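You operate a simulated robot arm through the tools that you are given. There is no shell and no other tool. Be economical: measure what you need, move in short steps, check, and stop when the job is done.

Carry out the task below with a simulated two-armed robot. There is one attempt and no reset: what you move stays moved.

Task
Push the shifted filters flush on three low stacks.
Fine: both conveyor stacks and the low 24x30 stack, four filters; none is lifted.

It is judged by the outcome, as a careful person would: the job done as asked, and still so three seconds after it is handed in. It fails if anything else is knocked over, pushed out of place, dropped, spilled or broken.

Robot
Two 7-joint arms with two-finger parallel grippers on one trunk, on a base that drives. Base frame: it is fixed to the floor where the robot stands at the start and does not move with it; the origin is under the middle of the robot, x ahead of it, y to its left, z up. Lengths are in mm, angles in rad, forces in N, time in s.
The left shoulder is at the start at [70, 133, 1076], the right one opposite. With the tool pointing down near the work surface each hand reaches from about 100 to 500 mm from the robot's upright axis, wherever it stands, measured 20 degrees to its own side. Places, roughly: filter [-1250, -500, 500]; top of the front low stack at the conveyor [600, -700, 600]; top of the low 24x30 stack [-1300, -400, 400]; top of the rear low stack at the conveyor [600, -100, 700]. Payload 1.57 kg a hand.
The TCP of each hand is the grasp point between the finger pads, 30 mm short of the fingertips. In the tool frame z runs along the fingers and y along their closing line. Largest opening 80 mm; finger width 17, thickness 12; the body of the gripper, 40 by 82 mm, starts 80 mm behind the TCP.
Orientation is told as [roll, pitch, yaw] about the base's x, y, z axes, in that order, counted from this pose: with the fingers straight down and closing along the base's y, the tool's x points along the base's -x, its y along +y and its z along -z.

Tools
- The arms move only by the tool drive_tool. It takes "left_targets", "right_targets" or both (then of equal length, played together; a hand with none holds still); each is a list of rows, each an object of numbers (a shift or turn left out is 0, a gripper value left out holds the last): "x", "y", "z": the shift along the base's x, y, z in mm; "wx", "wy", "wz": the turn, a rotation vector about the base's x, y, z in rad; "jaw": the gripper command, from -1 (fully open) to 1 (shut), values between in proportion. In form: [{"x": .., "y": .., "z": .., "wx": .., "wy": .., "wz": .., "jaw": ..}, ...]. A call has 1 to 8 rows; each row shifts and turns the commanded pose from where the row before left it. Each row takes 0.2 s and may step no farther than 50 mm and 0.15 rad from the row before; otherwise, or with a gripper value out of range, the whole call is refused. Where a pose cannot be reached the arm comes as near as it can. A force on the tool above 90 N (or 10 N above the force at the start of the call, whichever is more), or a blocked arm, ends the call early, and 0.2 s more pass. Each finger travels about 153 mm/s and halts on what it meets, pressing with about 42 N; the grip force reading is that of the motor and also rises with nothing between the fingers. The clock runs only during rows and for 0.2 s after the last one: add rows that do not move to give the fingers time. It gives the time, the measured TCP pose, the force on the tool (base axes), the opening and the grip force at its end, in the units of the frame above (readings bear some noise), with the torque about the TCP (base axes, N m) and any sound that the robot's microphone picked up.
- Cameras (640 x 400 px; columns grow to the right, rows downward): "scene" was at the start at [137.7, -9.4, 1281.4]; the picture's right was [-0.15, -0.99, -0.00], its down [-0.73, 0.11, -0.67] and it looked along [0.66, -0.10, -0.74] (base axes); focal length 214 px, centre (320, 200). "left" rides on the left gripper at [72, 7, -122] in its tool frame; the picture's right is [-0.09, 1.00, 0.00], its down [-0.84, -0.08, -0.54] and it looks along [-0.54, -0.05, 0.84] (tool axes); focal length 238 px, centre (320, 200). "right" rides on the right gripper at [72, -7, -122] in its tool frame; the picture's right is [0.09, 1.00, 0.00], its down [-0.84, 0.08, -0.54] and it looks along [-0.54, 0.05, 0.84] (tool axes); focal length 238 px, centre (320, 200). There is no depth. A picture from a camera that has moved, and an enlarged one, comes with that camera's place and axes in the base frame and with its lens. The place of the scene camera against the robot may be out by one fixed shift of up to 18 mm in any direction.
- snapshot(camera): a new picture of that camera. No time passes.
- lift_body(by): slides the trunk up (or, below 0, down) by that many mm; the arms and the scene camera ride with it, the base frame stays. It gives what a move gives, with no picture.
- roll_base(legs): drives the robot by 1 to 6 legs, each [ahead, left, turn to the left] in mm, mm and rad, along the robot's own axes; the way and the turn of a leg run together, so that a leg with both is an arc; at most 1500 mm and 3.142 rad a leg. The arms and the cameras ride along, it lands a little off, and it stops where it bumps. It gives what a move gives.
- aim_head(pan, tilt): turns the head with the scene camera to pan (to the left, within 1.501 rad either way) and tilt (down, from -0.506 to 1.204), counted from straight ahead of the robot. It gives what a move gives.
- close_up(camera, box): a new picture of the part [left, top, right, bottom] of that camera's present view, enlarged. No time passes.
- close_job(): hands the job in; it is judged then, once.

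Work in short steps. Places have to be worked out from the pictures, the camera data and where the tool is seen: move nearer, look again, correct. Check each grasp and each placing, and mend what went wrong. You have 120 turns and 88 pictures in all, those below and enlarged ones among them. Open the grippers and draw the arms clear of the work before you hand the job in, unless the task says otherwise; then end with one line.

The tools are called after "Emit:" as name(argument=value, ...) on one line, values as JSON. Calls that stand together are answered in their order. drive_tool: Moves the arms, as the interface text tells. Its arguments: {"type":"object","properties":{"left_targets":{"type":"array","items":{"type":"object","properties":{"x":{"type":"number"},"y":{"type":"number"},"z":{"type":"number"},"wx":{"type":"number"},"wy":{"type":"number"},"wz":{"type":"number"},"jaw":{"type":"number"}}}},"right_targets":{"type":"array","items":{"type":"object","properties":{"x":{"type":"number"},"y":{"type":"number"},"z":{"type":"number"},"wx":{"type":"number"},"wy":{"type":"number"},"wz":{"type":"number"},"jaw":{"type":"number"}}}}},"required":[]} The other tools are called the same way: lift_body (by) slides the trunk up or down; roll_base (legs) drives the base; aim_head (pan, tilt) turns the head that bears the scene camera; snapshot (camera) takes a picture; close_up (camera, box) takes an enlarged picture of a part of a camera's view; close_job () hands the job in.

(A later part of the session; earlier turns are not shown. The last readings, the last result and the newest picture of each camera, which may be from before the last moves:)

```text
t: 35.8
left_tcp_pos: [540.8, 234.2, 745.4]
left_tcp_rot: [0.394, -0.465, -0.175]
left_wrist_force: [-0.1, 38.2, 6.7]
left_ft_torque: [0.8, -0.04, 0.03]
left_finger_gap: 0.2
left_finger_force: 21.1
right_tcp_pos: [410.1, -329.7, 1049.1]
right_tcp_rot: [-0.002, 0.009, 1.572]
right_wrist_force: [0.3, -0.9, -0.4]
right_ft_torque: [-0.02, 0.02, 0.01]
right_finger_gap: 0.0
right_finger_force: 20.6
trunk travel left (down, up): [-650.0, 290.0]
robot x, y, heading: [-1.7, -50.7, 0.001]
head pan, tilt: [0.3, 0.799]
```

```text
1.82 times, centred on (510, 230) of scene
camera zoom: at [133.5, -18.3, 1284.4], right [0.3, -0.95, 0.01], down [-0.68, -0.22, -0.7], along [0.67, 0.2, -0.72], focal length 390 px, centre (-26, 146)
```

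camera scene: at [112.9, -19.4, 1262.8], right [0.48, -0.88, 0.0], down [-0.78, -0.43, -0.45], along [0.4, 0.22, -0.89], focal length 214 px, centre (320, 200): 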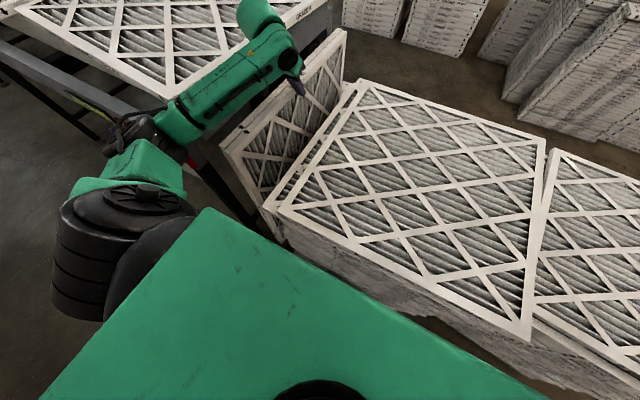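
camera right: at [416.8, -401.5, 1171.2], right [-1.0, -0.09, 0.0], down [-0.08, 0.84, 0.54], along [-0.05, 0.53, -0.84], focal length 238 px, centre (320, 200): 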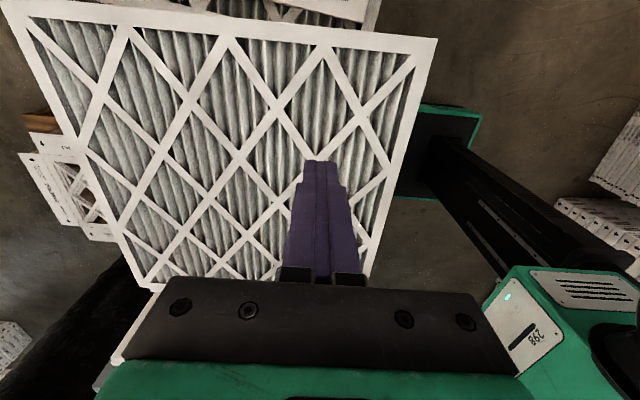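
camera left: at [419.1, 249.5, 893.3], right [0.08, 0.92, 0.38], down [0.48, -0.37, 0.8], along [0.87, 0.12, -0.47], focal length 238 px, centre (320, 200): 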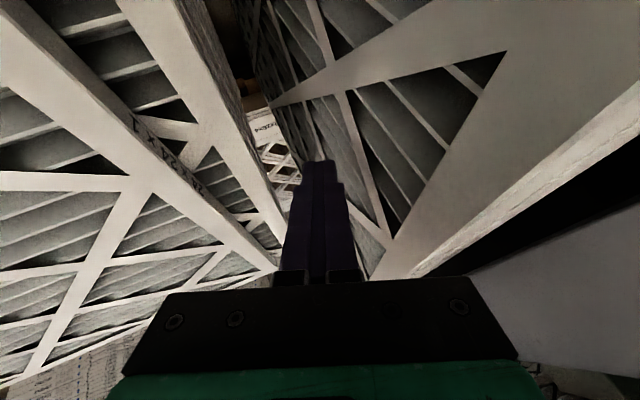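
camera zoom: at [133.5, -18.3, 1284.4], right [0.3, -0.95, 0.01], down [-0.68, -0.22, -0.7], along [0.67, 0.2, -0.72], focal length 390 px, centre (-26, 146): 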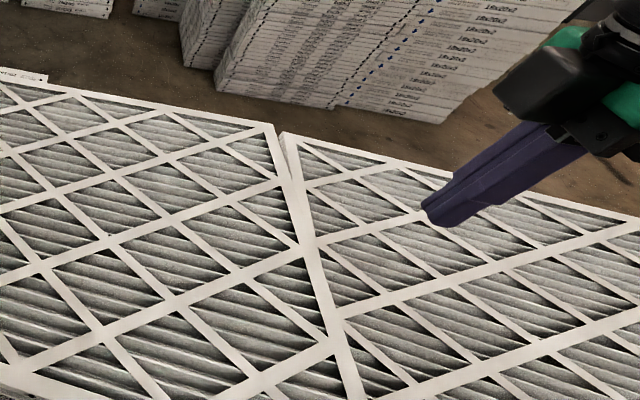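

Nothing seems to block; it is plain friction. I push on 8 mm more.

Emit:
drive_tool(left_targets=[{"y": -4}, {"y": -4}, {}, {}])

Emit:
snapshot(camera="right")

```text
t: 36.8
left_tcp_pos: [541.0, 234.6, 746.1]
left_tcp_rot: [0.402, -0.465, -0.171]
left_wrist_force: [0.3, 53.6, 7.8]
left_ft_torque: [1.14, -0.04, 0.06]
left_finger_gap: 0.0
left_finger_force: 21.7
right_tcp_pos: [410.3, -327.6, 1050.0]
right_tcp_rot: [-0.003, 0.01, 1.573]
right_wrist_force: [-0.7, -0.3, -0.3]
right_ft_torque: [-0.01, 0.02, 0.0]
right_finger_gap: 0.0
right_finger_force: 21.1
trunk travel left (down, up): [-650.0, 290.0]
robot x, y, heading: [-2.4, -52.9, 0.001]
head pan, tilt: [0.3, 0.799]
```

```text
52 pictures are left
camera right: at [416.9, -398.4, 1172.1], right [-1.0, -0.09, 0.0], down [-0.08, 0.84, 0.53], along [-0.05, 0.53, -0.85], focal length 238 px, centre (320, 200)
```

right: 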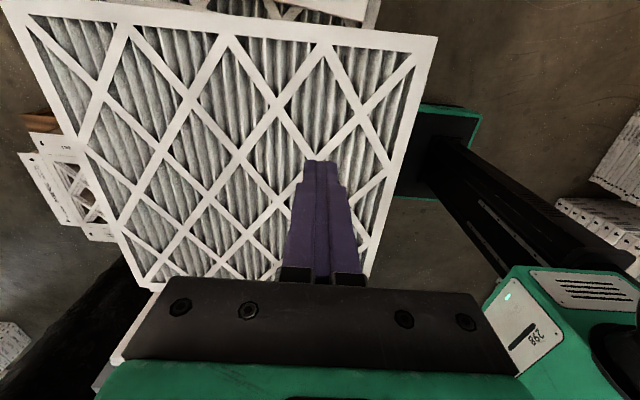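

53 N with no motion: the finger is now against the firm body of the stack. I back off, withdraw upward and inspect.

Emit:
drive_tool(left_targets=[{"y": 15}, {"y": 15}, {"z": 40}, {"z": 40}, {"z": 40}, {}])

Emit:
snapshot(camera="left")

```text
t: 38.2
left_tcp_pos: [542.5, 249.2, 866.6]
left_tcp_rot: [0.389, -0.466, -0.179]
left_wrist_force: [-0.4, 0.3, 0.0]
left_ft_torque: [0.02, 0.01, -0.02]
left_finger_gap: 0.0
left_finger_force: 21.4
right_tcp_pos: [410.3, -336.2, 1047.1]
right_tcp_rot: [-0.001, 0.0, 1.573]
right_wrist_force: [-0.6, 0.4, -0.1]
right_ft_torque: [-0.01, 0.01, 0.01]
right_finger_gap: 0.0
right_finger_force: 21.3
trunk travel left (down, up): [-650.0, 290.0]
robot x, y, heading: [-2.0, -54.6, 0.0]
head pan, tilt: [0.3, 0.799]
```

```text
51 pictures are left
camera left: at [421.0, 230.5, 937.5], right [0.08, 0.92, 0.38], down [0.48, -0.37, 0.8], along [0.87, 0.12, -0.47], focal length 238 px, centre (320, 200)
```

left: 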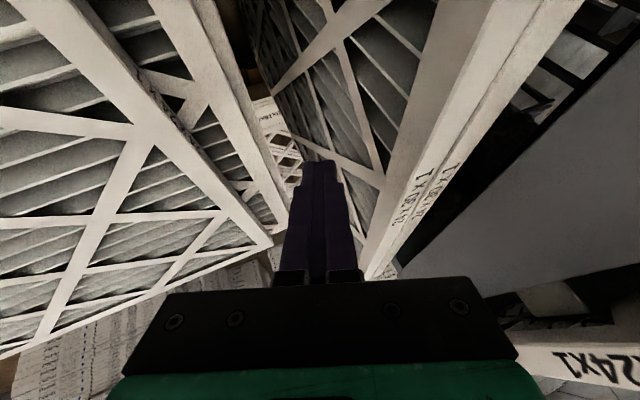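

Emit:
close_up(camera="left", box=[100, 0, 320, 140])

```text
2.86 times, centred on (210, 70) of left
camera zoom: at [421.0, 230.5, 937.5], right [0.08, 0.92, 0.38], down [0.48, -0.37, 0.8], along [0.87, 0.12, -0.47], focal length 681 px, centre (634, 571)
```

zoom: 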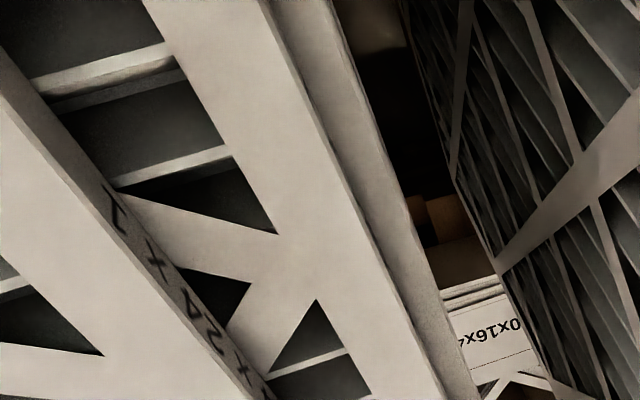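

I reset the left hand's orientation and drive back to get the same corner views as before.

Emit:
drive_tool(left_targets=[{"wx": -0.12, "z": 30, "y": -20}, {"wx": -0.12, "z": 30, "y": -20}, {"wx": -0.11, "y": -40}, {"wy": 0.12, "x": -20, "y": -40}, {"wy": 0.12, "x": -30, "y": -20}, {"wy": 0.12, "x": -30}, {"wy": 0.12, "x": -40}, {}], right_targets=[{"y": -20}, {"y": -30}, {"z": -40}, {"z": -40}, {"z": -40}, {"z": -40}, {}, {}])

Emit:
roll_base(legs=[[-210, 0, 0]])

Emit:
drive_tool(left_targets=[{"x": -40, "z": -20}, {"x": -40}, {"x": -20}, {}])

Emit:
close_up(camera="left", box=[300, 160, 540, 300])

Emit:
close_up(camera="right", box=[160, 20, 340, 180])

```text
t: 40.0
left_tcp_pos: [420.6, 106.2, 924.5]
left_tcp_rot: [0.001, -0.013, 0.006]
left_wrist_force: [0.2, -0.6, -0.1]
left_ft_torque: [0.02, 0.04, 0.06]
left_finger_gap: 0.0
left_finger_force: 21.5
right_tcp_pos: [407.4, -388.3, 885.7]
right_tcp_rot: [0.0, 0.001, 1.574]
right_wrist_force: [-0.2, -0.1, -0.2]
right_ft_torque: [-0.04, 0.0, -0.01]
right_finger_gap: 0.0
right_finger_force: 21.6
trunk travel left (down, up): [-650.0, 290.0]
robot x, y, heading: [-6.8, -54.8, 0.002]
head pan, tilt: [0.3, 0.799]
```

```text
t: 41.7
left_tcp_pos: [209.7, 106.5, 924.1]
left_tcp_rot: [-0.001, -0.015, 0.001]
left_wrist_force: [-0.2, 0.5, -0.1]
left_ft_torque: [0.03, -0.02, 0.0]
left_finger_gap: 0.0
left_finger_force: 21.6
right_tcp_pos: [196.9, -387.4, 885.5]
right_tcp_rot: [0.001, 0.0, 1.571]
right_wrist_force: [0.0, 0.5, 0.2]
right_ft_torque: [0.02, 0.03, 0.05]
right_finger_gap: 0.3
right_finger_force: 21.3
trunk travel left (down, up): [-650.0, 290.0]
robot x, y, heading: [-214.7, -48.7, 0.003]
head pan, tilt: [0.3, 0.799]
```

```text
t: 42.7
left_tcp_pos: [129.7, 108.1, 901.1]
left_tcp_rot: [-0.001, -0.016, 0.004]
left_wrist_force: [0.0, 0.8, -0.3]
left_ft_torque: [0.02, 0.02, 0.0]
left_finger_gap: 0.0
left_finger_force: 22.1
left hand out of reach, approached as far as the arm can: row 3
right_tcp_pos: [196.1, -386.7, 885.6]
right_tcp_rot: [0.0, 0.0, 1.569]
right_wrist_force: [-0.4, -0.4, -0.9]
right_ft_torque: [-0.05, 0.0, -0.03]
right_finger_gap: 0.0
right_finger_force: 21.3
trunk travel left (down, up): [-650.0, 290.0]
robot x, y, heading: [-208.1, -51.8, 0.003]
head pan, tilt: [0.3, 0.799]
```

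```text
2.67 times, centred on (420, 230) of left
camera zoom: at [56.5, 113.6, 1023.0], right [0.09, 1.0, 0.0], down [0.83, -0.07, 0.55], along [0.55, -0.05, -0.83], focal length 636 px, centre (53, 120)
```

zoom: 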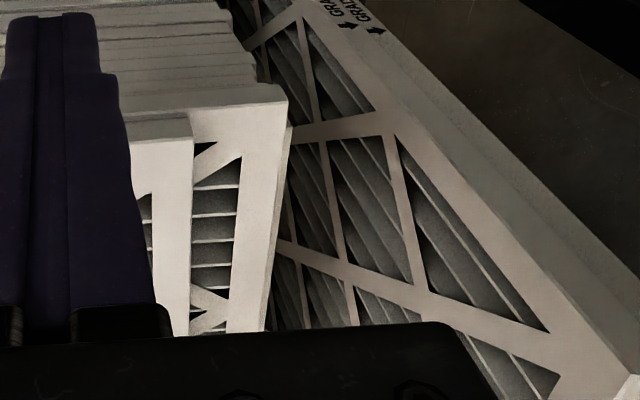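

```text
2.50 times, centred on (250, 100) of right
camera zoom: at [202.9, -459.8, 1007.8], right [-1.0, -0.09, 0.0], down [-0.08, 0.84, 0.54], along [-0.05, 0.54, -0.84], focal length 596 px, centre (495, 450)
```

zoom: 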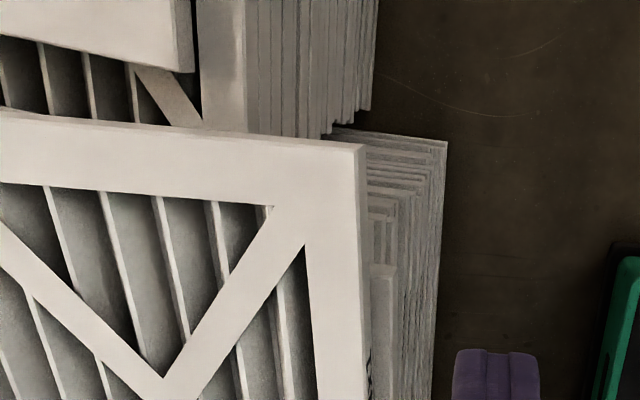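

The block is unclear. I take a near-level look at the left-front corner from outside, pitching the left hand so its camera looks along +x.

Emit:
drive_tool(left_targets=[{"wy": -0.13, "y": 24, "x": 8, "z": -10}, {"wy": -0.13, "y": 24, "x": 8, "z": -15}, {"wy": -0.13, "y": 24, "x": 8, "z": -20}, {"wy": -0.13, "y": 24, "x": 8, "z": -20}, {"wy": -0.13, "y": 24, "x": 8, "z": -20}, {"wy": -0.13, "y": 24, "x": 8, "z": -20}, {"wy": -0.1, "y": 24, "x": 8, "z": -20}, {"y": 14, "z": -10}])

Emit:
snapshot(camera="left")

```text
t: 44.5
left_tcp_pos: [220.3, 268.6, 762.5]
left_tcp_rot: [-0.004, -0.897, 0.004]
left_wrist_force: [0.2, -0.1, -0.5]
left_ft_torque: [-0.03, -0.01, -0.01]
left_finger_gap: 0.0
left_finger_force: 20.9
left hand out of reach, approached as far as the arm can: row 1
right_tcp_pos: [196.8, -387.4, 885.1]
right_tcp_rot: [0.0, 0.0, 1.572]
right_wrist_force: [-0.2, -0.1, -0.7]
right_ft_torque: [0.0, -0.01, 0.01]
right_finger_gap: 0.3
right_finger_force: 21.4
trunk travel left (down, up): [-650.0, 290.0]
robot x, y, heading: [-211.5, -50.3, 0.006]
head pan, tilt: [0.3, 0.799]
```

```text
47 pictures are left
camera left: at [80.6, 274.0, 783.3], right [0.06, 1.0, 0.07], down [0.1, -0.08, 0.99], along [0.99, -0.05, -0.1], focal length 238 px, centre (320, 200)
```

left: 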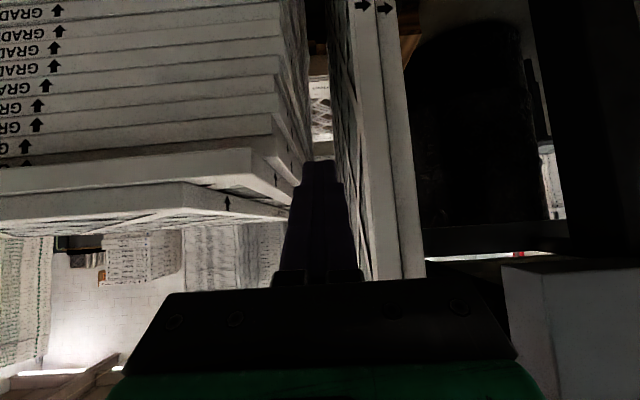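

Excellent view. I enlarge the corner.

Emit:
close_up(camera="left", box=[170, 80, 330, 240])

```text
2.50 times, centred on (250, 160) of left
camera zoom: at [80.6, 274.0, 783.3], right [0.06, 1.0, 0.07], down [0.1, -0.08, 0.99], along [0.99, -0.05, -0.1], focal length 596 px, centre (495, 300)
```

zoom: 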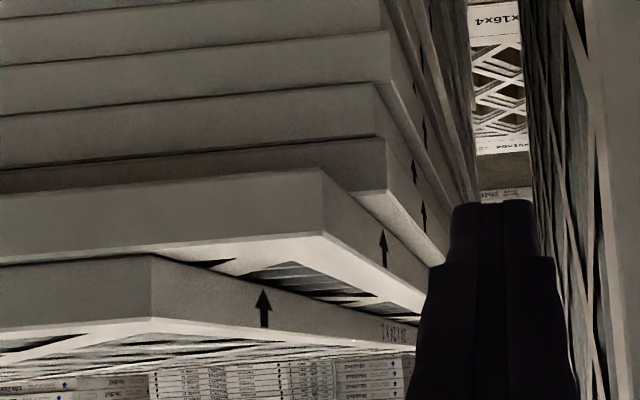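

Now clear: layers are 19 mm; tops are at z≈764 (top), 744 (second), 725 (fixed body). The body corner is at x≈273, y≈231 (so body y −366…231). I misread before: second now needs +15 in y, +29 in x; top +64 in y, +21 in x. The body is firm, so it serves as a stop. I square the left hand and set both hands in front for a +x push.

Emit:
drive_tool(left_targets=[{"wy": 0.128, "y": -30, "x": -3}, {"wy": 0.128, "y": -30, "x": -3}, {"wy": 0.128, "y": -30, "x": -3}, {"wy": 0.128, "y": -30, "x": -3}, {"wy": 0.128, "y": -30, "x": -3}, {"wy": 0.128, "y": -30, "x": -3}, {"wy": 0.128, "y": -30}, {"y": -18}], right_targets=[{"y": 20}, {"y": 20}, {"y": 20}, {"y": 20}, {"y": 20}, {"y": 20}, {"x": -5}, {"x": -5}])

Emit:
drive_tool(left_targets=[{}, {"z": -6}, {"z": -6}, {}], right_targets=[{"z": -45}, {"z": -45}, {"z": -45}, {}])

Emit:
snapshot(camera="right")

```text
t: 46.3
left_tcp_pos: [203.8, 37.0, 763.3]
left_tcp_rot: [0.001, 0.001, 0.004]
left_wrist_force: [-0.3, -0.6, 0.2]
left_ft_torque: [0.05, -0.01, 0.0]
left_finger_gap: 0.1
left_finger_force: 21.3
right_tcp_pos: [185.1, -268.3, 885.4]
right_tcp_rot: [0.0, -0.001, 1.57]
right_wrist_force: [-0.5, -0.2, 0.5]
right_ft_torque: [-0.01, -0.02, -0.04]
right_finger_gap: 0.0
right_finger_force: 21.4
trunk travel left (down, up): [-650.0, 290.0]
robot x, y, heading: [-213.9, -56.6, 0.001]
head pan, tilt: [0.3, 0.799]
```

```text
t: 47.3
left_tcp_pos: [203.2, 36.9, 751.6]
left_tcp_rot: [0.0, -0.001, 0.002]
left_wrist_force: [-0.5, 0.1, 0.8]
left_ft_torque: [0.0, -0.03, -0.02]
left_finger_gap: 0.0
left_finger_force: 21.6
right_tcp_pos: [185.8, -268.8, 748.7]
right_tcp_rot: [0.002, 0.001, 1.572]
right_wrist_force: [0.4, -0.2, 0.7]
right_ft_torque: [0.0, -0.03, -0.02]
right_finger_gap: 0.1
right_finger_force: 21.4
trunk travel left (down, up): [-650.0, 290.0]
robot x, y, heading: [-209.0, -55.1, -0.0]
head pan, tilt: [0.3, 0.799]
```

```text
45 pictures are left
camera right: at [192.5, -341.1, 870.8], right [-1.0, -0.09, 0.0], down [-0.08, 0.84, 0.54], along [-0.05, 0.54, -0.84], focal length 238 px, centre (320, 200)
```

right: 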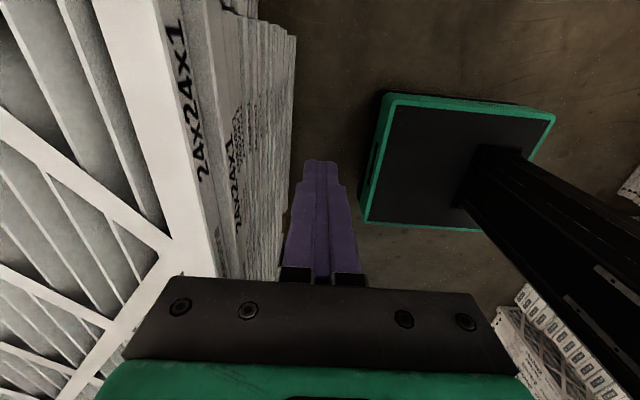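

Both hands are ready in front. I advance both so that their front faces reach x≈266 together.

Emit:
drive_tool(left_targets=[{}, {"x": 9}, {"x": 9}, {"x": 9}, {"x": 9}, {"x": 9}, {"x": 9}, {}], right_targets=[{"x": 14}, {"x": 9}, {"x": 9}, {"x": 9}, {"x": 9}, {"x": 9}, {"x": 9}, {}])

Emit:
drive_tool(left_targets=[{"x": 3}, {"x": 3}, {}], right_targets=[{"x": 3}, {"x": 3}, {}])

Emit:
snapshot(camera="right")

```text
t: 49.1
left_tcp_pos: [255.5, 39.0, 750.2]
left_tcp_rot: [0.0, 0.001, 0.002]
left_wrist_force: [-0.9, 0.1, 0.1]
left_ft_torque: [0.01, 0.03, -0.01]
left_finger_gap: 0.0
left_finger_force: 20.5
right_tcp_pos: [254.8, -268.5, 750.4]
right_tcp_rot: [0.001, 0.0, 1.571]
right_wrist_force: [-0.4, -0.7, 0.0]
right_ft_torque: [0.01, 0.04, 0.02]
right_finger_gap: 0.2
right_finger_force: 21.4
trunk travel left (down, up): [-650.0, 290.0]
robot x, y, heading: [-211.0, -52.3, 0.004]
head pan, tilt: [0.3, 0.799]
```

```text
t: 49.9
left_tcp_pos: [262.7, 38.6, 751.2]
left_tcp_rot: [-0.001, 0.0, 0.005]
left_wrist_force: [-2.0, 0.4, 0.3]
left_ft_torque: [-0.04, 0.03, 0.03]
left_finger_gap: 0.0
left_finger_force: 21.5
right_tcp_pos: [261.4, -266.8, 751.2]
right_tcp_rot: [-0.002, 0.0, 1.573]
right_wrist_force: [0.4, 0.0, -0.9]
right_ft_torque: [0.02, 0.02, 0.01]
right_finger_gap: 0.2
right_finger_force: 20.8
trunk travel left (down, up): [-650.0, 290.0]
robot x, y, heading: [-217.6, -53.9, 0.002]
head pan, tilt: [0.3, 0.799]
```

```text
44 pictures are left
camera right: at [267.5, -339.6, 872.9], right [-1.0, -0.09, 0.0], down [-0.08, 0.84, 0.54], along [-0.05, 0.54, -0.84], focal length 238 px, centre (320, 200)
```

right: 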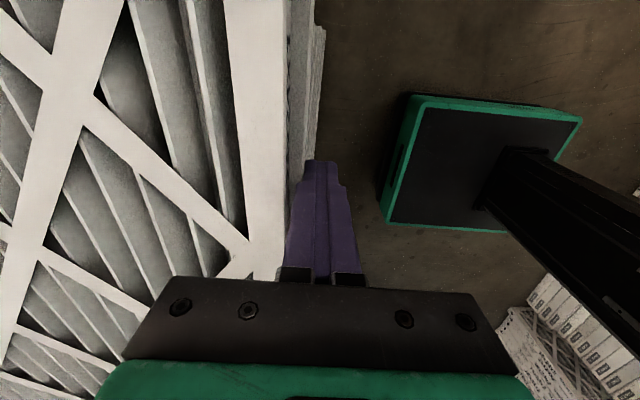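

Forces stay low; the faces look nearly flush. I enlarge the profile.

Emit:
close_up(camera="right", box=[230, 40, 340, 180])

```text
2.86 times, centred on (285, 110) of right
camera zoom: at [267.5, -339.6, 872.9], right [-1.0, -0.09, 0.0], down [-0.08, 0.84, 0.54], along [-0.05, 0.54, -0.84], focal length 681 px, centre (420, 457)
```

zoom: 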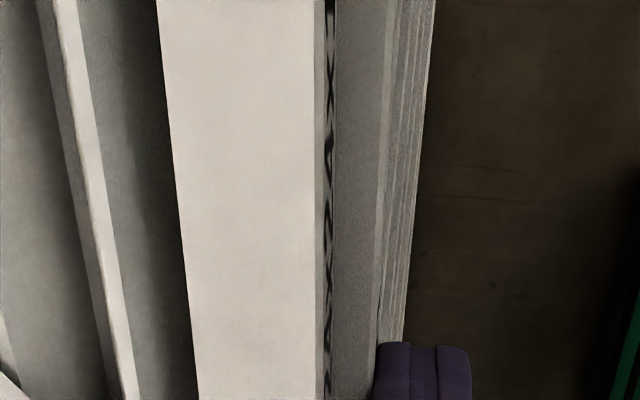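

Second's face is now at x≈273 with the body; the top rode along to x≈281 (8 mm beyond; I can correct it from behind later). Next I ready the right hand: back off, raise, unyaw, pitch for the +y push on the right edge.

Emit:
drive_tool(left_targets=[{"x": -30}, {"x": -20}, {"z": 45}, {"z": 45}, {"z": 45}, {"z": 45}, {}, {}], right_targets=[{"x": -30}, {"x": -20}, {"z": 45, "wz": -0.14}, {"z": 45, "wz": -0.14}, {"z": 45, "wz": -0.14}, {"z": 45, "wz": -0.14}, {"wz": -0.14}, {"wz": -0.14}])

Emit:
drive_tool(right_targets=[{"wz": -0.14, "y": -20}, {"wz": -0.14, "y": -20}, {"wz": -0.14, "y": -20}, {"wz": -0.14, "y": -20}, {"wz": -0.14}, {"wz": -0.03}, {}])

Emit:
roll_base(legs=[[215, -140, 0]])

Emit:
drive_tool(right_targets=[{"x": 20, "wy": -0.125}, {"x": 20, "wy": -0.125}, {"x": 20, "wy": -0.125}, {"x": 20, "wy": -0.125}, {}])

Emit:
snapshot(camera="right")

```text
t: 51.7
left_tcp_pos: [212.9, 36.4, 929.9]
left_tcp_rot: [0.0, 0.001, 0.003]
left_wrist_force: [0.4, -0.2, -0.6]
left_ft_torque: [0.0, 0.05, -0.01]
left_finger_gap: 0.1
left_finger_force: 21.3
right_tcp_pos: [211.3, -266.9, 930.4]
right_tcp_rot: [0.0, -0.001, 0.73]
right_wrist_force: [0.1, -0.4, 1.6]
right_ft_torque: [0.03, -0.01, -0.04]
right_finger_gap: 0.3
right_finger_force: 21.2
trunk travel left (down, up): [-650.0, 290.0]
robot x, y, heading: [-214.2, -53.0, -0.003]
head pan, tilt: [0.3, 0.799]
```

```text
t: 53.3
left_tcp_pos: [214.4, 36.3, 930.9]
left_tcp_rot: [0.001, -0.001, 0.002]
left_wrist_force: [0.5, 0.0, 0.1]
left_ft_torque: [-0.03, -0.07, -0.01]
left_finger_gap: 0.1
left_finger_force: 21.7
right_tcp_pos: [211.0, -347.7, 931.1]
right_tcp_rot: [-0.002, 0.001, 0.0]
right_wrist_force: [0.6, 0.2, 0.7]
right_ft_torque: [0.01, 0.04, 0.01]
right_finger_gap: 0.0
right_finger_force: 21.1
trunk travel left (down, up): [-650.0, 290.0]
robot x, y, heading: [-210.6, -54.8, 0.002]
head pan, tilt: [0.3, 0.799]
```

```text
t: 55.1
left_tcp_pos: [427.9, -101.2, 931.9]
left_tcp_rot: [-0.001, 0.002, 0.009]
left_wrist_force: [-0.2, -0.1, 0.7]
left_ft_torque: [-0.04, 0.0, 0.0]
left_finger_gap: 0.0
left_finger_force: 21.0
right_tcp_pos: [426.7, -487.3, 931.8]
right_tcp_rot: [0.0, 0.0, 0.007]
right_wrist_force: [-0.4, 0.2, 0.7]
right_ft_torque: [0.03, -0.01, -0.03]
right_finger_gap: 0.0
right_finger_force: 21.6
trunk travel left (down, up): [-650.0, 290.0]
robot x, y, heading: [1.6, -191.9, 0.012]
head pan, tilt: [0.3, 0.799]
```

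```text
t: 56.3
left_tcp_pos: [429.5, -100.8, 931.2]
left_tcp_rot: [0.002, 0.001, 0.006]
left_wrist_force: [0.8, -0.8, -0.1]
left_ft_torque: [0.02, 0.02, -0.01]
left_finger_gap: 0.0
left_finger_force: 21.3
right_tcp_pos: [507.9, -484.6, 931.7]
right_tcp_rot: [-0.004, -0.501, 0.007]
right_wrist_force: [-0.1, 0.6, 0.8]
right_ft_torque: [-0.04, 0.01, -0.03]
right_finger_gap: 0.0
right_finger_force: 21.2
trunk travel left (down, up): [-650.0, 290.0]
robot x, y, heading: [5.5, -189.3, 0.004]
head pan, tilt: [0.3, 0.799]
```

```text
42 pictures are left
camera right: at [385.9, -492.1, 1004.3], right [-0.09, 1.0, -0.05], down [0.47, 0.08, 0.88], along [0.88, 0.05, -0.48], focal length 238 px, centre (320, 200)
```

right: 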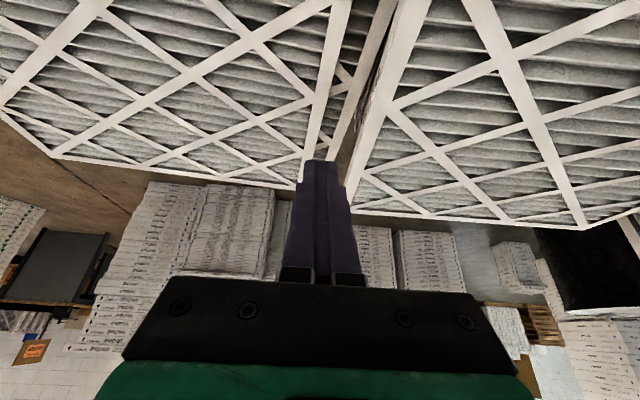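

Clear view: the rear top's right edge and the gap. I move to the mid of the edge and descend beside it (y≈−475, TCP z≈750).

Emit:
drive_tool(right_targets=[{"x": 22, "y": 4, "z": -20}, {"x": 22, "y": 4, "z": -20}, {"x": 22, "y": 2, "z": -30}, {"z": -30}, {"z": -30}, {"z": -25}, {}])

Emit:
snapshot(camera="right")

```text
t: 57.9
left_tcp_pos: [426.9, -102.0, 931.3]
left_tcp_rot: [0.0, 0.001, 0.008]
left_wrist_force: [-0.2, -0.1, 0.2]
left_ft_torque: [0.01, -0.01, 0.01]
left_finger_gap: 0.0
left_finger_force: 21.8
right_tcp_pos: [573.3, -475.8, 774.9]
right_tcp_rot: [-0.004, -0.501, 0.009]
right_wrist_force: [0.1, 0.5, 0.0]
right_ft_torque: [-0.03, 0.02, -0.01]
right_finger_gap: 0.0
right_finger_force: 21.7
trunk travel left (down, up): [-650.0, 290.0]
robot x, y, heading: [2.8, -190.1, 0.005]
head pan, tilt: [0.3, 0.799]
```

```text
41 pictures are left
camera right: at [452.1, -483.6, 846.7], right [-0.09, 1.0, -0.05], down [0.47, 0.08, 0.88], along [0.88, 0.05, -0.48], focal length 238 px, centre (320, 200)
```

right: 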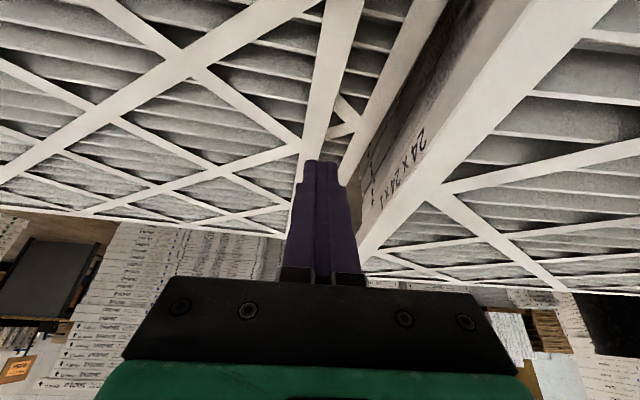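

Finger clear beside the top's edge. I descend to z≈750 and push +y up to TCP y≈−396.

Emit:
drive_tool(right_targets=[{"z": -12}, {"z": -12}, {"y": 15}, {"y": 15}, {"y": 13}, {"y": 13}, {"y": 12}, {"y": 12}])

Emit:
snapshot(camera="right")

```text
t: 59.7
left_tcp_pos: [427.7, -101.1, 931.3]
left_tcp_rot: [0.0, 0.0, 0.005]
left_wrist_force: [0.0, 0.2, 0.1]
left_ft_torque: [0.03, 0.04, -0.02]
left_finger_gap: 0.0
left_finger_force: 22.0
right_tcp_pos: [567.2, -398.9, 756.1]
right_tcp_rot: [-0.004, -0.502, 0.008]
right_wrist_force: [-0.7, -2.3, 0.1]
right_ft_torque: [0.0, 0.01, -0.01]
right_finger_gap: 0.0
right_finger_force: 21.6
right hand out of reach, approached as far as the arm can: row 8
trunk travel left (down, up): [-650.0, 290.0]
robot x, y, heading: [3.7, -197.7, 0.004]
head pan, tilt: [0.3, 0.799]
```

```text
40 pictures are left
camera right: at [446.6, -406.0, 829.3], right [-0.09, 1.0, -0.05], down [0.47, 0.08, 0.88], along [0.88, 0.05, -0.48], focal length 238 px, centre (320, 200)
```

right: 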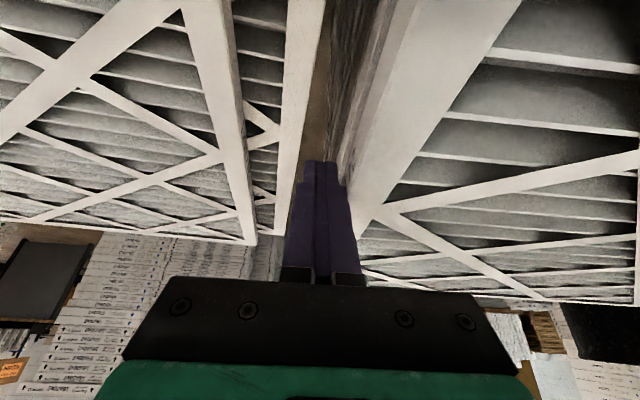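

The arm is at its reach limit but the top moved easily (edge now ≈ −387). I shift the base left 15 mm to carry the push on, then read.

Emit:
roll_base(legs=[[0, 15, 0]])

Emit:
drive_tool(right_targets=[{"x": -2}, {}])

Emit:
close_up(camera="right", box=[280, 0, 460, 170])

```text
t: 60.5
left_tcp_pos: [426.0, -88.2, 931.2]
left_tcp_rot: [0.002, -0.001, 0.005]
left_wrist_force: [-1.1, -0.2, 0.6]
left_ft_torque: [0.01, 0.04, 0.0]
left_finger_gap: 0.3
left_finger_force: 21.2
right_tcp_pos: [568.1, -384.9, 755.6]
right_tcp_rot: [-0.002, -0.5, 0.007]
right_wrist_force: [-0.3, -0.2, 0.4]
right_ft_torque: [0.03, 0.01, -0.01]
right_finger_gap: 0.0
right_finger_force: 21.5
trunk travel left (down, up): [-650.0, 290.0]
robot x, y, heading: [1.9, -177.0, 0.004]
head pan, tilt: [0.3, 0.799]
```

```text
t: 61.1
left_tcp_pos: [428.2, -85.9, 930.6]
left_tcp_rot: [-0.001, 0.001, 0.008]
left_wrist_force: [0.1, -0.7, -0.3]
left_ft_torque: [0.02, -0.01, 0.04]
left_finger_gap: 0.2
left_finger_force: 21.3
right_tcp_pos: [566.4, -383.5, 756.7]
right_tcp_rot: [-0.003, -0.501, 0.009]
right_wrist_force: [-0.5, 0.0, 0.0]
right_ft_torque: [-0.03, 0.0, -0.01]
right_finger_gap: 0.1
right_finger_force: 21.4
trunk travel left (down, up): [-650.0, 290.0]
robot x, y, heading: [0.7, -182.0, 0.007]
head pan, tilt: [0.3, 0.799]
```

```text
2.35 times, centred on (370, 85) of right
camera zoom: at [444.6, -390.6, 829.6], right [-0.09, 0.99, -0.05], down [0.47, 0.08, 0.88], along [0.88, 0.05, -0.48], focal length 561 px, centre (202, 471)
```

zoom: 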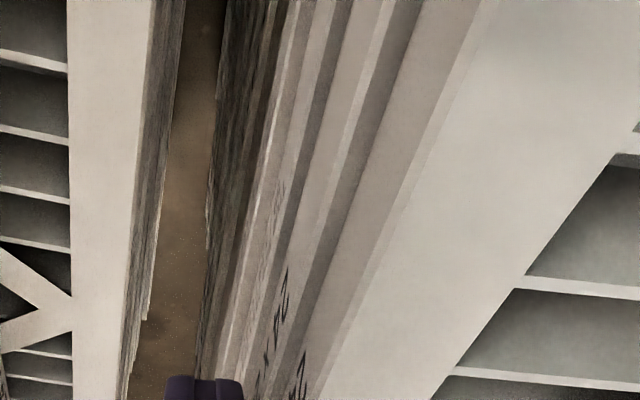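

Top, second and third right edges now agree within a few mm (≈ −366…−371). I retract the hand, back the robot out, and look to the right for the path around the front stack.

Emit:
drive_tool(right_targets=[{"y": -15}, {"y": -15}, {"z": 45}, {"z": 45}, {"z": 45, "x": -20}, {"z": 30, "x": -30, "wy": 0.125}, {"x": -30, "wy": 0.125}, {"x": -30, "wy": 0.125}])

Emit:
drive_tool(right_targets=[{"wy": 0.125, "x": -20}, {}])

Emit:
roll_base(legs=[[-250, 0, 0]])

Emit:
aim_head(pan=-0.9, tilt=0.45)

Emit:
snapshot(camera="scene")

```text
t: 62.9
left_tcp_pos: [427.6, -86.7, 931.5]
left_tcp_rot: [0.0, -0.001, 0.006]
left_wrist_force: [0.5, 0.4, 0.3]
left_ft_torque: [0.04, -0.02, 0.0]
left_finger_gap: 0.0
left_finger_force: 22.1
right_tcp_pos: [454.4, -414.3, 923.2]
right_tcp_rot: [-0.001, -0.123, 0.009]
right_wrist_force: [-0.3, -0.1, -0.6]
right_ft_torque: [0.03, -0.03, 0.02]
right_finger_gap: 0.0
right_finger_force: 21.2
trunk travel left (down, up): [-650.0, 290.0]
robot x, y, heading: [1.8, -177.6, 0.008]
head pan, tilt: [0.3, 0.799]
```

```text
t: 63.5
left_tcp_pos: [428.0, -86.1, 931.2]
left_tcp_rot: [0.0, -0.001, 0.008]
left_wrist_force: [0.2, 0.8, -0.2]
left_ft_torque: [-0.02, -0.01, -0.01]
left_finger_gap: 0.0
left_finger_force: 21.5
right_tcp_pos: [435.8, -414.0, 923.2]
right_tcp_rot: [0.0, -0.001, 0.007]
right_wrist_force: [-0.2, -0.8, -1.1]
right_ft_torque: [0.01, 0.0, 0.01]
right_finger_gap: 0.0
right_finger_force: 21.4
trunk travel left (down, up): [-650.0, 290.0]
robot x, y, heading: [3.2, -179.6, 0.003]
head pan, tilt: [0.3, 0.799]
```

```text
t: 65.3
left_tcp_pos: [179.0, -88.7, 931.0]
left_tcp_rot: [0.0, 0.001, 0.007]
left_wrist_force: [-0.2, -0.6, -0.3]
left_ft_torque: [0.0, 0.04, 0.0]
left_finger_gap: 0.2
left_finger_force: 21.3
right_tcp_pos: [187.1, -416.3, 923.0]
right_tcp_rot: [0.001, 0.0, 0.007]
right_wrist_force: [0.1, -0.3, 0.1]
right_ft_torque: [-0.01, 0.02, 0.0]
right_finger_gap: 0.0
right_finger_force: 21.2
trunk travel left (down, up): [-650.0, 290.0]
robot x, y, heading: [-244.4, -178.9, 0.003]
head pan, tilt: [0.3, 0.799]
```

```text
t: 66.7
left_tcp_pos: [179.5, -88.4, 931.3]
left_tcp_rot: [-0.001, 0.002, 0.006]
left_wrist_force: [-0.6, -0.1, 0.3]
left_ft_torque: [0.0, 0.04, 0.03]
left_finger_gap: 0.1
left_finger_force: 21.0
right_tcp_pos: [188.0, -417.9, 923.1]
right_tcp_rot: [-0.001, 0.0, 0.005]
right_wrist_force: [0.2, 0.5, 0.7]
right_ft_torque: [-0.01, 0.01, 0.0]
right_finger_gap: 0.1
right_finger_force: 20.9
trunk travel left (down, up): [-650.0, 290.0]
robot x, y, heading: [-242.7, -179.9, 0.001]
head pan, tilt: [-0.901, 0.45]
```

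```text
38 pictures are left
camera scene: at [-128.6, -248.1, 1314.9], right [-0.78, -0.62, 0.0], down [-0.27, 0.34, -0.9], along [0.56, -0.7, -0.44], focal length 214 px, centre (320, 200)
```

scene: 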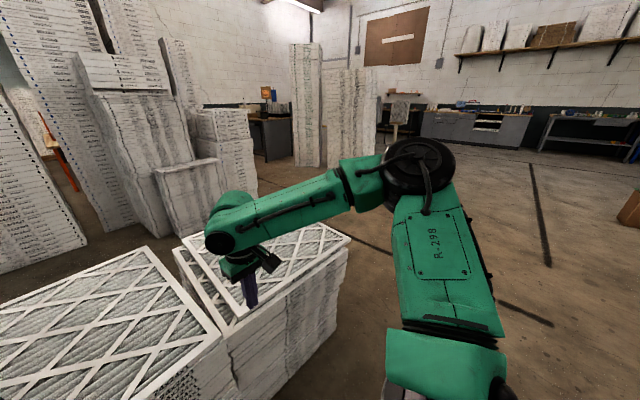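

Floor to the right and behind is open. I enlarge the rear stack's edge and the front stack here before driving.

Emit:
close_up(camera="scene", box=[140, 220, 300, 380])

Emit:
aim_head(pan=0.2, tilt=0.6)

Emit:
snapshot(camera="scene")

```text
2.50 times, centred on (220, 300) of scene
camera zoom: at [-128.6, -248.1, 1314.9], right [-0.78, -0.62, 0.0], down [-0.27, 0.34, -0.9], along [0.56, -0.7, -0.44], focal length 536 px, centre (570, -50)
```

zoom: 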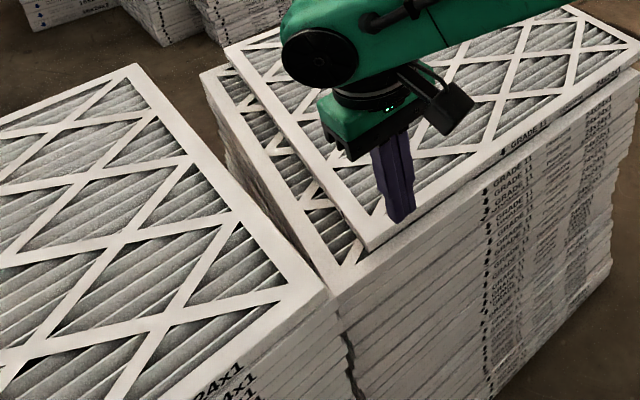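

```text
t: 68.0
left_tcp_pos: [178.0, -88.9, 930.9]
left_tcp_rot: [-0.002, -0.001, 0.005]
left_wrist_force: [0.4, -0.2, -0.5]
left_ft_torque: [0.03, 0.05, -0.04]
left_finger_gap: 0.3
left_finger_force: 20.8
right_tcp_pos: [187.0, -416.6, 923.1]
right_tcp_rot: [0.001, 0.0, 0.007]
right_wrist_force: [1.5, -0.1, 0.1]
right_ft_torque: [0.01, -0.01, 0.0]
right_finger_gap: 0.0
right_finger_force: 21.5
trunk travel left (down, up): [-650.0, 290.0]
robot x, y, heading: [-249.2, -179.1, 0.0]
head pan, tilt: [0.201, 0.6]
```

```text
36 pictures are left
camera scene: at [-99.5, -158.5, 1301.4], right [0.2, -0.98, 0.0], down [-0.55, -0.11, -0.83], along [0.81, 0.17, -0.56], focal length 214 px, centre (320, 200)
```

scene: 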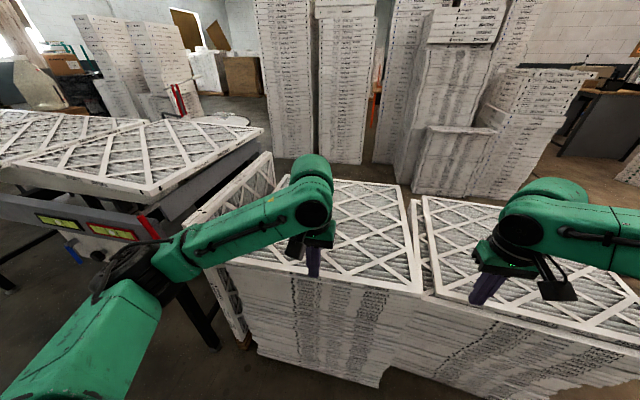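

Rear stack looks flush. Front top is off about −40 in y and +15…20 in x. I drive around to the right side of the front stack, facing +y.

Emit:
roll_base(legs=[[0, -1330, 0], [885, 0, 0], [0, 0, 1.57]])

Emit:
aim_head(pan=0, tilt=0.8)

Emit:
snapshot(camera="scene")

Emit:
snapshot(camera="left")

```text
t: 82.8
left_tcp_pos: [564.0, -1080.9, 930.3]
left_tcp_rot: [0.001, 0.0, 1.562]
left_wrist_force: [-0.2, -0.4, -0.5]
left_ft_torque: [-0.04, -0.01, -0.02]
left_finger_gap: 0.0
left_finger_force: 21.1
right_tcp_pos: [891.8, -1078.9, 922.9]
right_tcp_rot: [0.0, 0.0, 1.56]
right_wrist_force: [-0.2, -0.5, -0.7]
right_ft_torque: [0.0, -0.03, 0.0]
right_finger_gap: 0.0
right_finger_force: 21.0
trunk travel left (down, up): [-650.0, 290.0]
robot x, y, heading: [649.9, -1509.1, 1.556]
head pan, tilt: [0.201, 0.6]
```

```text
t: 83.5
left_tcp_pos: [564.1, -1081.4, 930.3]
left_tcp_rot: [-0.001, 0.002, 1.562]
left_wrist_force: [0.0, -0.1, -0.4]
left_ft_torque: [-0.03, -0.01, -0.02]
left_finger_gap: 0.0
left_finger_force: 20.9
right_tcp_pos: [891.0, -1079.1, 923.7]
right_tcp_rot: [0.001, -0.001, 1.561]
right_wrist_force: [-0.7, 0.5, -0.5]
right_ft_torque: [0.01, -0.02, -0.02]
right_finger_gap: 0.4
right_finger_force: 20.9
trunk travel left (down, up): [-650.0, 290.0]
robot x, y, heading: [646.6, -1508.6, 1.562]
head pan, tilt: [0.0, 0.799]
```

```text
35 pictures are left
camera scene: at [659.5, -1374.7, 1284.6], right [1.0, -0.01, 0.0], down [-0.01, -0.72, -0.7], along [0.01, 0.7, -0.72], focal length 214 px, centre (320, 200)
```

scene: 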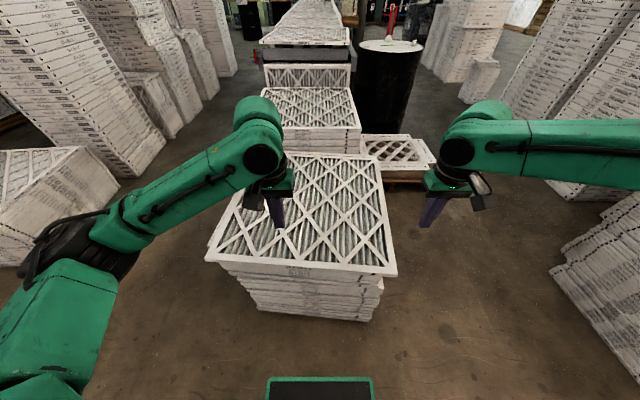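

```text
34 pictures are left
camera left: at [556.2, -1154.3, 1053.1], right [-0.99, 0.1, 0.0], down [0.08, 0.84, 0.54], along [0.06, 0.54, -0.84], focal length 238 px, centre (320, 200)
```

left: 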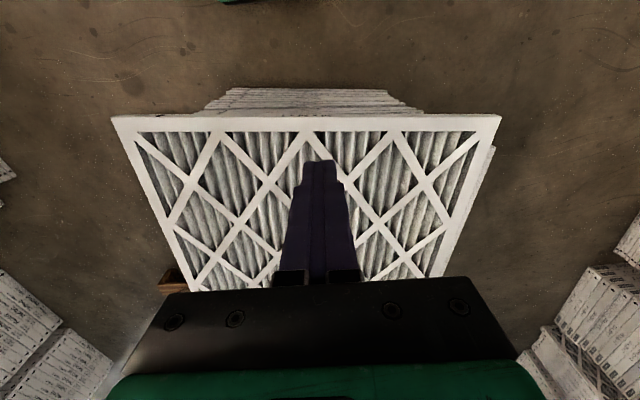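

The front stack is yawed by about −0.09 rad (its top's corners: front-right ≈ (290,−1036), back-right ≈ (886,−1096), z≈670). I align the robot with it and lower the trunk.

Emit:
roll_base(legs=[[20, 95, 0], [0, 0, -0.095]])

Emit:
lift_body(by=-110)

Emit:
snapshot(camera="left")

```text
t: 85.2
left_tcp_pos: [508.0, -1055.6, 930.9]
left_tcp_rot: [0.001, 0.002, 1.467]
left_wrist_force: [0.9, 0.0, -0.1]
left_ft_torque: [0.02, -0.01, -0.02]
left_finger_gap: 0.0
left_finger_force: 21.3
right_tcp_pos: [836.6, -1082.4, 921.6]
right_tcp_rot: [0.001, 0.0, 1.466]
right_wrist_force: [-0.2, 0.7, 0.1]
right_ft_torque: [0.01, 0.02, 0.0]
right_finger_gap: 0.2
right_finger_force: 21.6
trunk travel left (down, up): [-650.0, 290.0]
robot x, y, heading: [547.4, -1485.5, 1.463]
head pan, tilt: [0.0, 0.799]
```

```text
t: 86.6
left_tcp_pos: [509.0, -1056.0, 820.7]
left_tcp_rot: [0.001, 0.0, 1.468]
left_wrist_force: [-0.7, 0.4, 0.7]
left_ft_torque: [0.03, 0.0, -0.01]
left_finger_gap: 0.1
left_finger_force: 21.3
right_tcp_pos: [835.9, -1082.4, 812.6]
right_tcp_rot: [0.001, 0.0, 1.466]
right_wrist_force: [0.5, -0.4, -0.3]
right_ft_torque: [-0.02, 0.01, 0.0]
right_finger_gap: 0.0
right_finger_force: 21.2
trunk travel left (down, up): [-540.0, 400.0]
robot x, y, heading: [553.1, -1488.3, 1.465]
head pan, tilt: [0.0, 0.799]
```

```text
33 pictures are left
camera left: at [494.4, -1126.2, 943.2], right [-0.98, 0.19, 0.0], down [0.16, 0.82, 0.54], along [0.11, 0.53, -0.84], focal length 238 px, centre (320, 200)
```

left: 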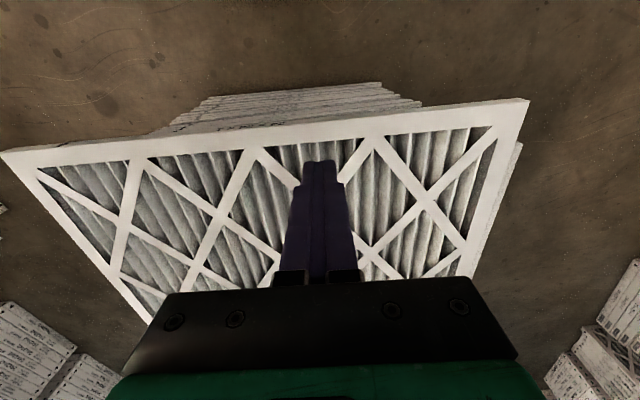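

Consistent: top z≈676, yaw −0.096, front-right corner (289,−1038). I take a level look at this corner from outside with the left hand.

Emit:
drive_tool(left_targets=[{"x": -43, "y": -2, "wx": 0.128, "wy": -0.0135}, {"x": -43, "y": -2, "wx": 0.128, "wy": -0.0135}, {"x": -43, "y": -2, "wx": 0.128, "wy": -0.0135}, {"x": -43, "y": -2, "wx": 0.128, "wy": -0.0135}, {"x": -43, "wx": 0.128, "wy": -0.0135}, {"x": -43, "wx": 0.128, "wy": -0.0135}, {"z": -40, "wx": 0.128, "wy": -0.0135}, {"z": -40}])

Emit:
drive_tool(left_targets=[{"z": -45}, {}])

Emit:
snapshot(camera="left")

```text
t: 88.4
left_tcp_pos: [259.3, -1030.3, 754.2]
left_tcp_rot: [0.062, -0.914, 1.424]
left_wrist_force: [0.0, 0.4, 0.5]
left_ft_torque: [-0.02, 0.02, -0.01]
left_finger_gap: 0.0
left_finger_force: 21.9
left hand out of reach, approached as far as the arm can: row 3, 4
right_tcp_pos: [834.8, -1083.7, 814.2]
right_tcp_rot: [0.002, 0.002, 1.465]
right_wrist_force: [-0.9, -0.1, -0.4]
right_ft_torque: [0.02, -0.06, -0.02]
right_finger_gap: 0.1
right_finger_force: 21.3
trunk travel left (down, up): [-540.0, 400.0]
robot x, y, heading: [552.3, -1485.0, 1.466]
head pan, tilt: [0.0, 0.799]
```

```text
t: 89.0
left_tcp_pos: [264.8, -1030.4, 707.1]
left_tcp_rot: [0.036, -0.909, 1.438]
left_wrist_force: [0.0, -0.1, 0.2]
left_ft_torque: [0.05, -0.04, 0.02]
left_finger_gap: 0.3
left_finger_force: 21.4
right_tcp_pos: [836.6, -1083.4, 813.5]
right_tcp_rot: [0.0, -0.001, 1.467]
right_wrist_force: [0.4, 0.0, -0.5]
right_ft_torque: [-0.03, 0.01, 0.01]
right_finger_gap: 0.0
right_finger_force: 21.6
trunk travel left (down, up): [-540.0, 400.0]
robot x, y, heading: [552.3, -1485.3, 1.468]
head pan, tilt: [0.0, 0.799]
```

```text
32 pictures are left
camera left: at [244.1, -1169.2, 725.4], right [-0.98, 0.16, 0.09], down [0.11, 0.08, 0.99], along [0.15, 0.98, -0.09], focal length 238 px, centre (320, 200)
```

left: 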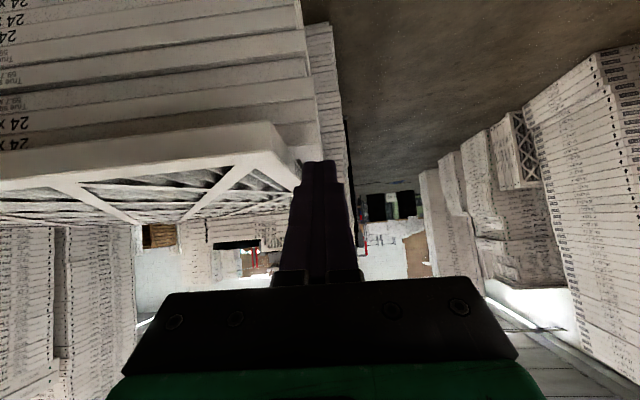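

Emit:
close_up(camera="left", box=[180, 50, 340, 210])

```text
2.50 times, centred on (260, 130) of left
camera zoom: at [244.1, -1169.2, 725.4], right [-0.98, 0.16, 0.09], down [0.11, 0.08, 0.99], along [0.15, 0.98, -0.09], focal length 596 px, centre (470, 375)
```

zoom: 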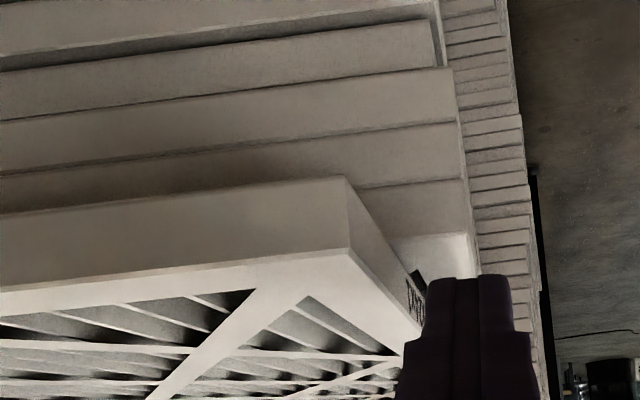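

Body corner is at ≈(268,−979), top's at (290,−1038): the top must go ≈55 mm along the stack's left direction and ≈28 mm toward its front. I bring both hands to the right edge, fingers down, at TCP z≈681.

Emit:
drive_tool(left_targets=[{"y": -45}, {"y": -35, "wx": -0.128, "wy": 0.0135}, {"x": 24, "wx": -0.128, "wy": 0.0135}, {"x": 24, "wx": -0.128, "wy": 0.0135}, {"x": 24, "wx": -0.128, "wy": 0.0135}, {"x": 24, "wx": -0.128, "wy": 0.0135}, {"x": 24, "wx": -0.128, "wy": 0.0135}, {"x": 22, "wx": -0.128, "wy": 0.0135}], right_targets=[{"x": -22, "y": -7}, {"x": -22, "y": -7}, {"x": -22, "y": -7}, {"x": -22, "y": -7}, {"x": -22, "y": -7}, {"x": -21, "y": -7, "z": -30}, {"z": -45}, {"z": -45}])

Emit:
drive_tool(left_targets=[{}, {}], right_targets=[{"z": -12}, {}])

Emit:
snapshot(camera="right")

```text
t: 89.6
left_tcp_pos: [231.1, -1076.3, 708.6]
left_tcp_rot: [0.21, -0.801, 1.281]
left_wrist_force: [-0.2, -0.7, -0.1]
left_ft_torque: [0.01, 0.04, 0.0]
left_finger_gap: 0.0
left_finger_force: 21.2
left hand out of reach, approached as far as the arm can: row 1, 2
right_tcp_pos: [802.0, -1092.5, 811.7]
right_tcp_rot: [0.0, 0.001, 1.468]
right_wrist_force: [-1.1, -0.9, -0.1]
right_ft_torque: [0.0, -0.02, -0.02]
right_finger_gap: 0.1
right_finger_force: 21.0
trunk travel left (down, up): [-540.0, 400.0]
robot x, y, heading: [555.2, -1485.4, 1.463]
head pan, tilt: [0.0, 0.799]
stopped in row 2 (left hand): the arm was blocked; the commanded pose is now the measured one
```

```text
t: 90.2
left_tcp_pos: [230.7, -1077.9, 708.7]
left_tcp_rot: [0.211, -0.801, 1.283]
left_wrist_force: [0.1, 0.4, 0.1]
left_ft_torque: [0.01, 0.0, -0.01]
left_finger_gap: 0.1
left_finger_force: 21.9
right_tcp_pos: [802.7, -1095.8, 800.8]
right_tcp_rot: [-0.001, 0.0, 1.468]
right_wrist_force: [-0.6, 0.3, 0.3]
right_ft_torque: [0.01, 0.04, 0.02]
right_finger_gap: 0.2
right_finger_force: 21.4
trunk travel left (down, up): [-540.0, 400.0]
robot x, y, heading: [551.3, -1484.1, 1.467]
head pan, tilt: [0.0, 0.799]
```

```text
30 pictures are left
camera right: at [801.4, -1167.4, 921.5], right [-1.0, 0.01, 0.0], down [0.01, 0.84, 0.54], along [0.01, 0.54, -0.84], focal length 238 px, centre (320, 200)
```

right: 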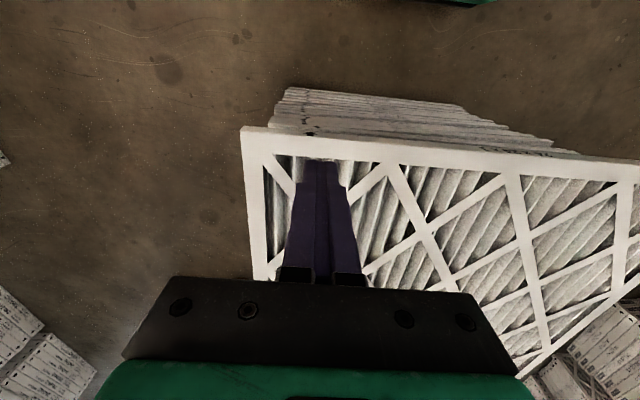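

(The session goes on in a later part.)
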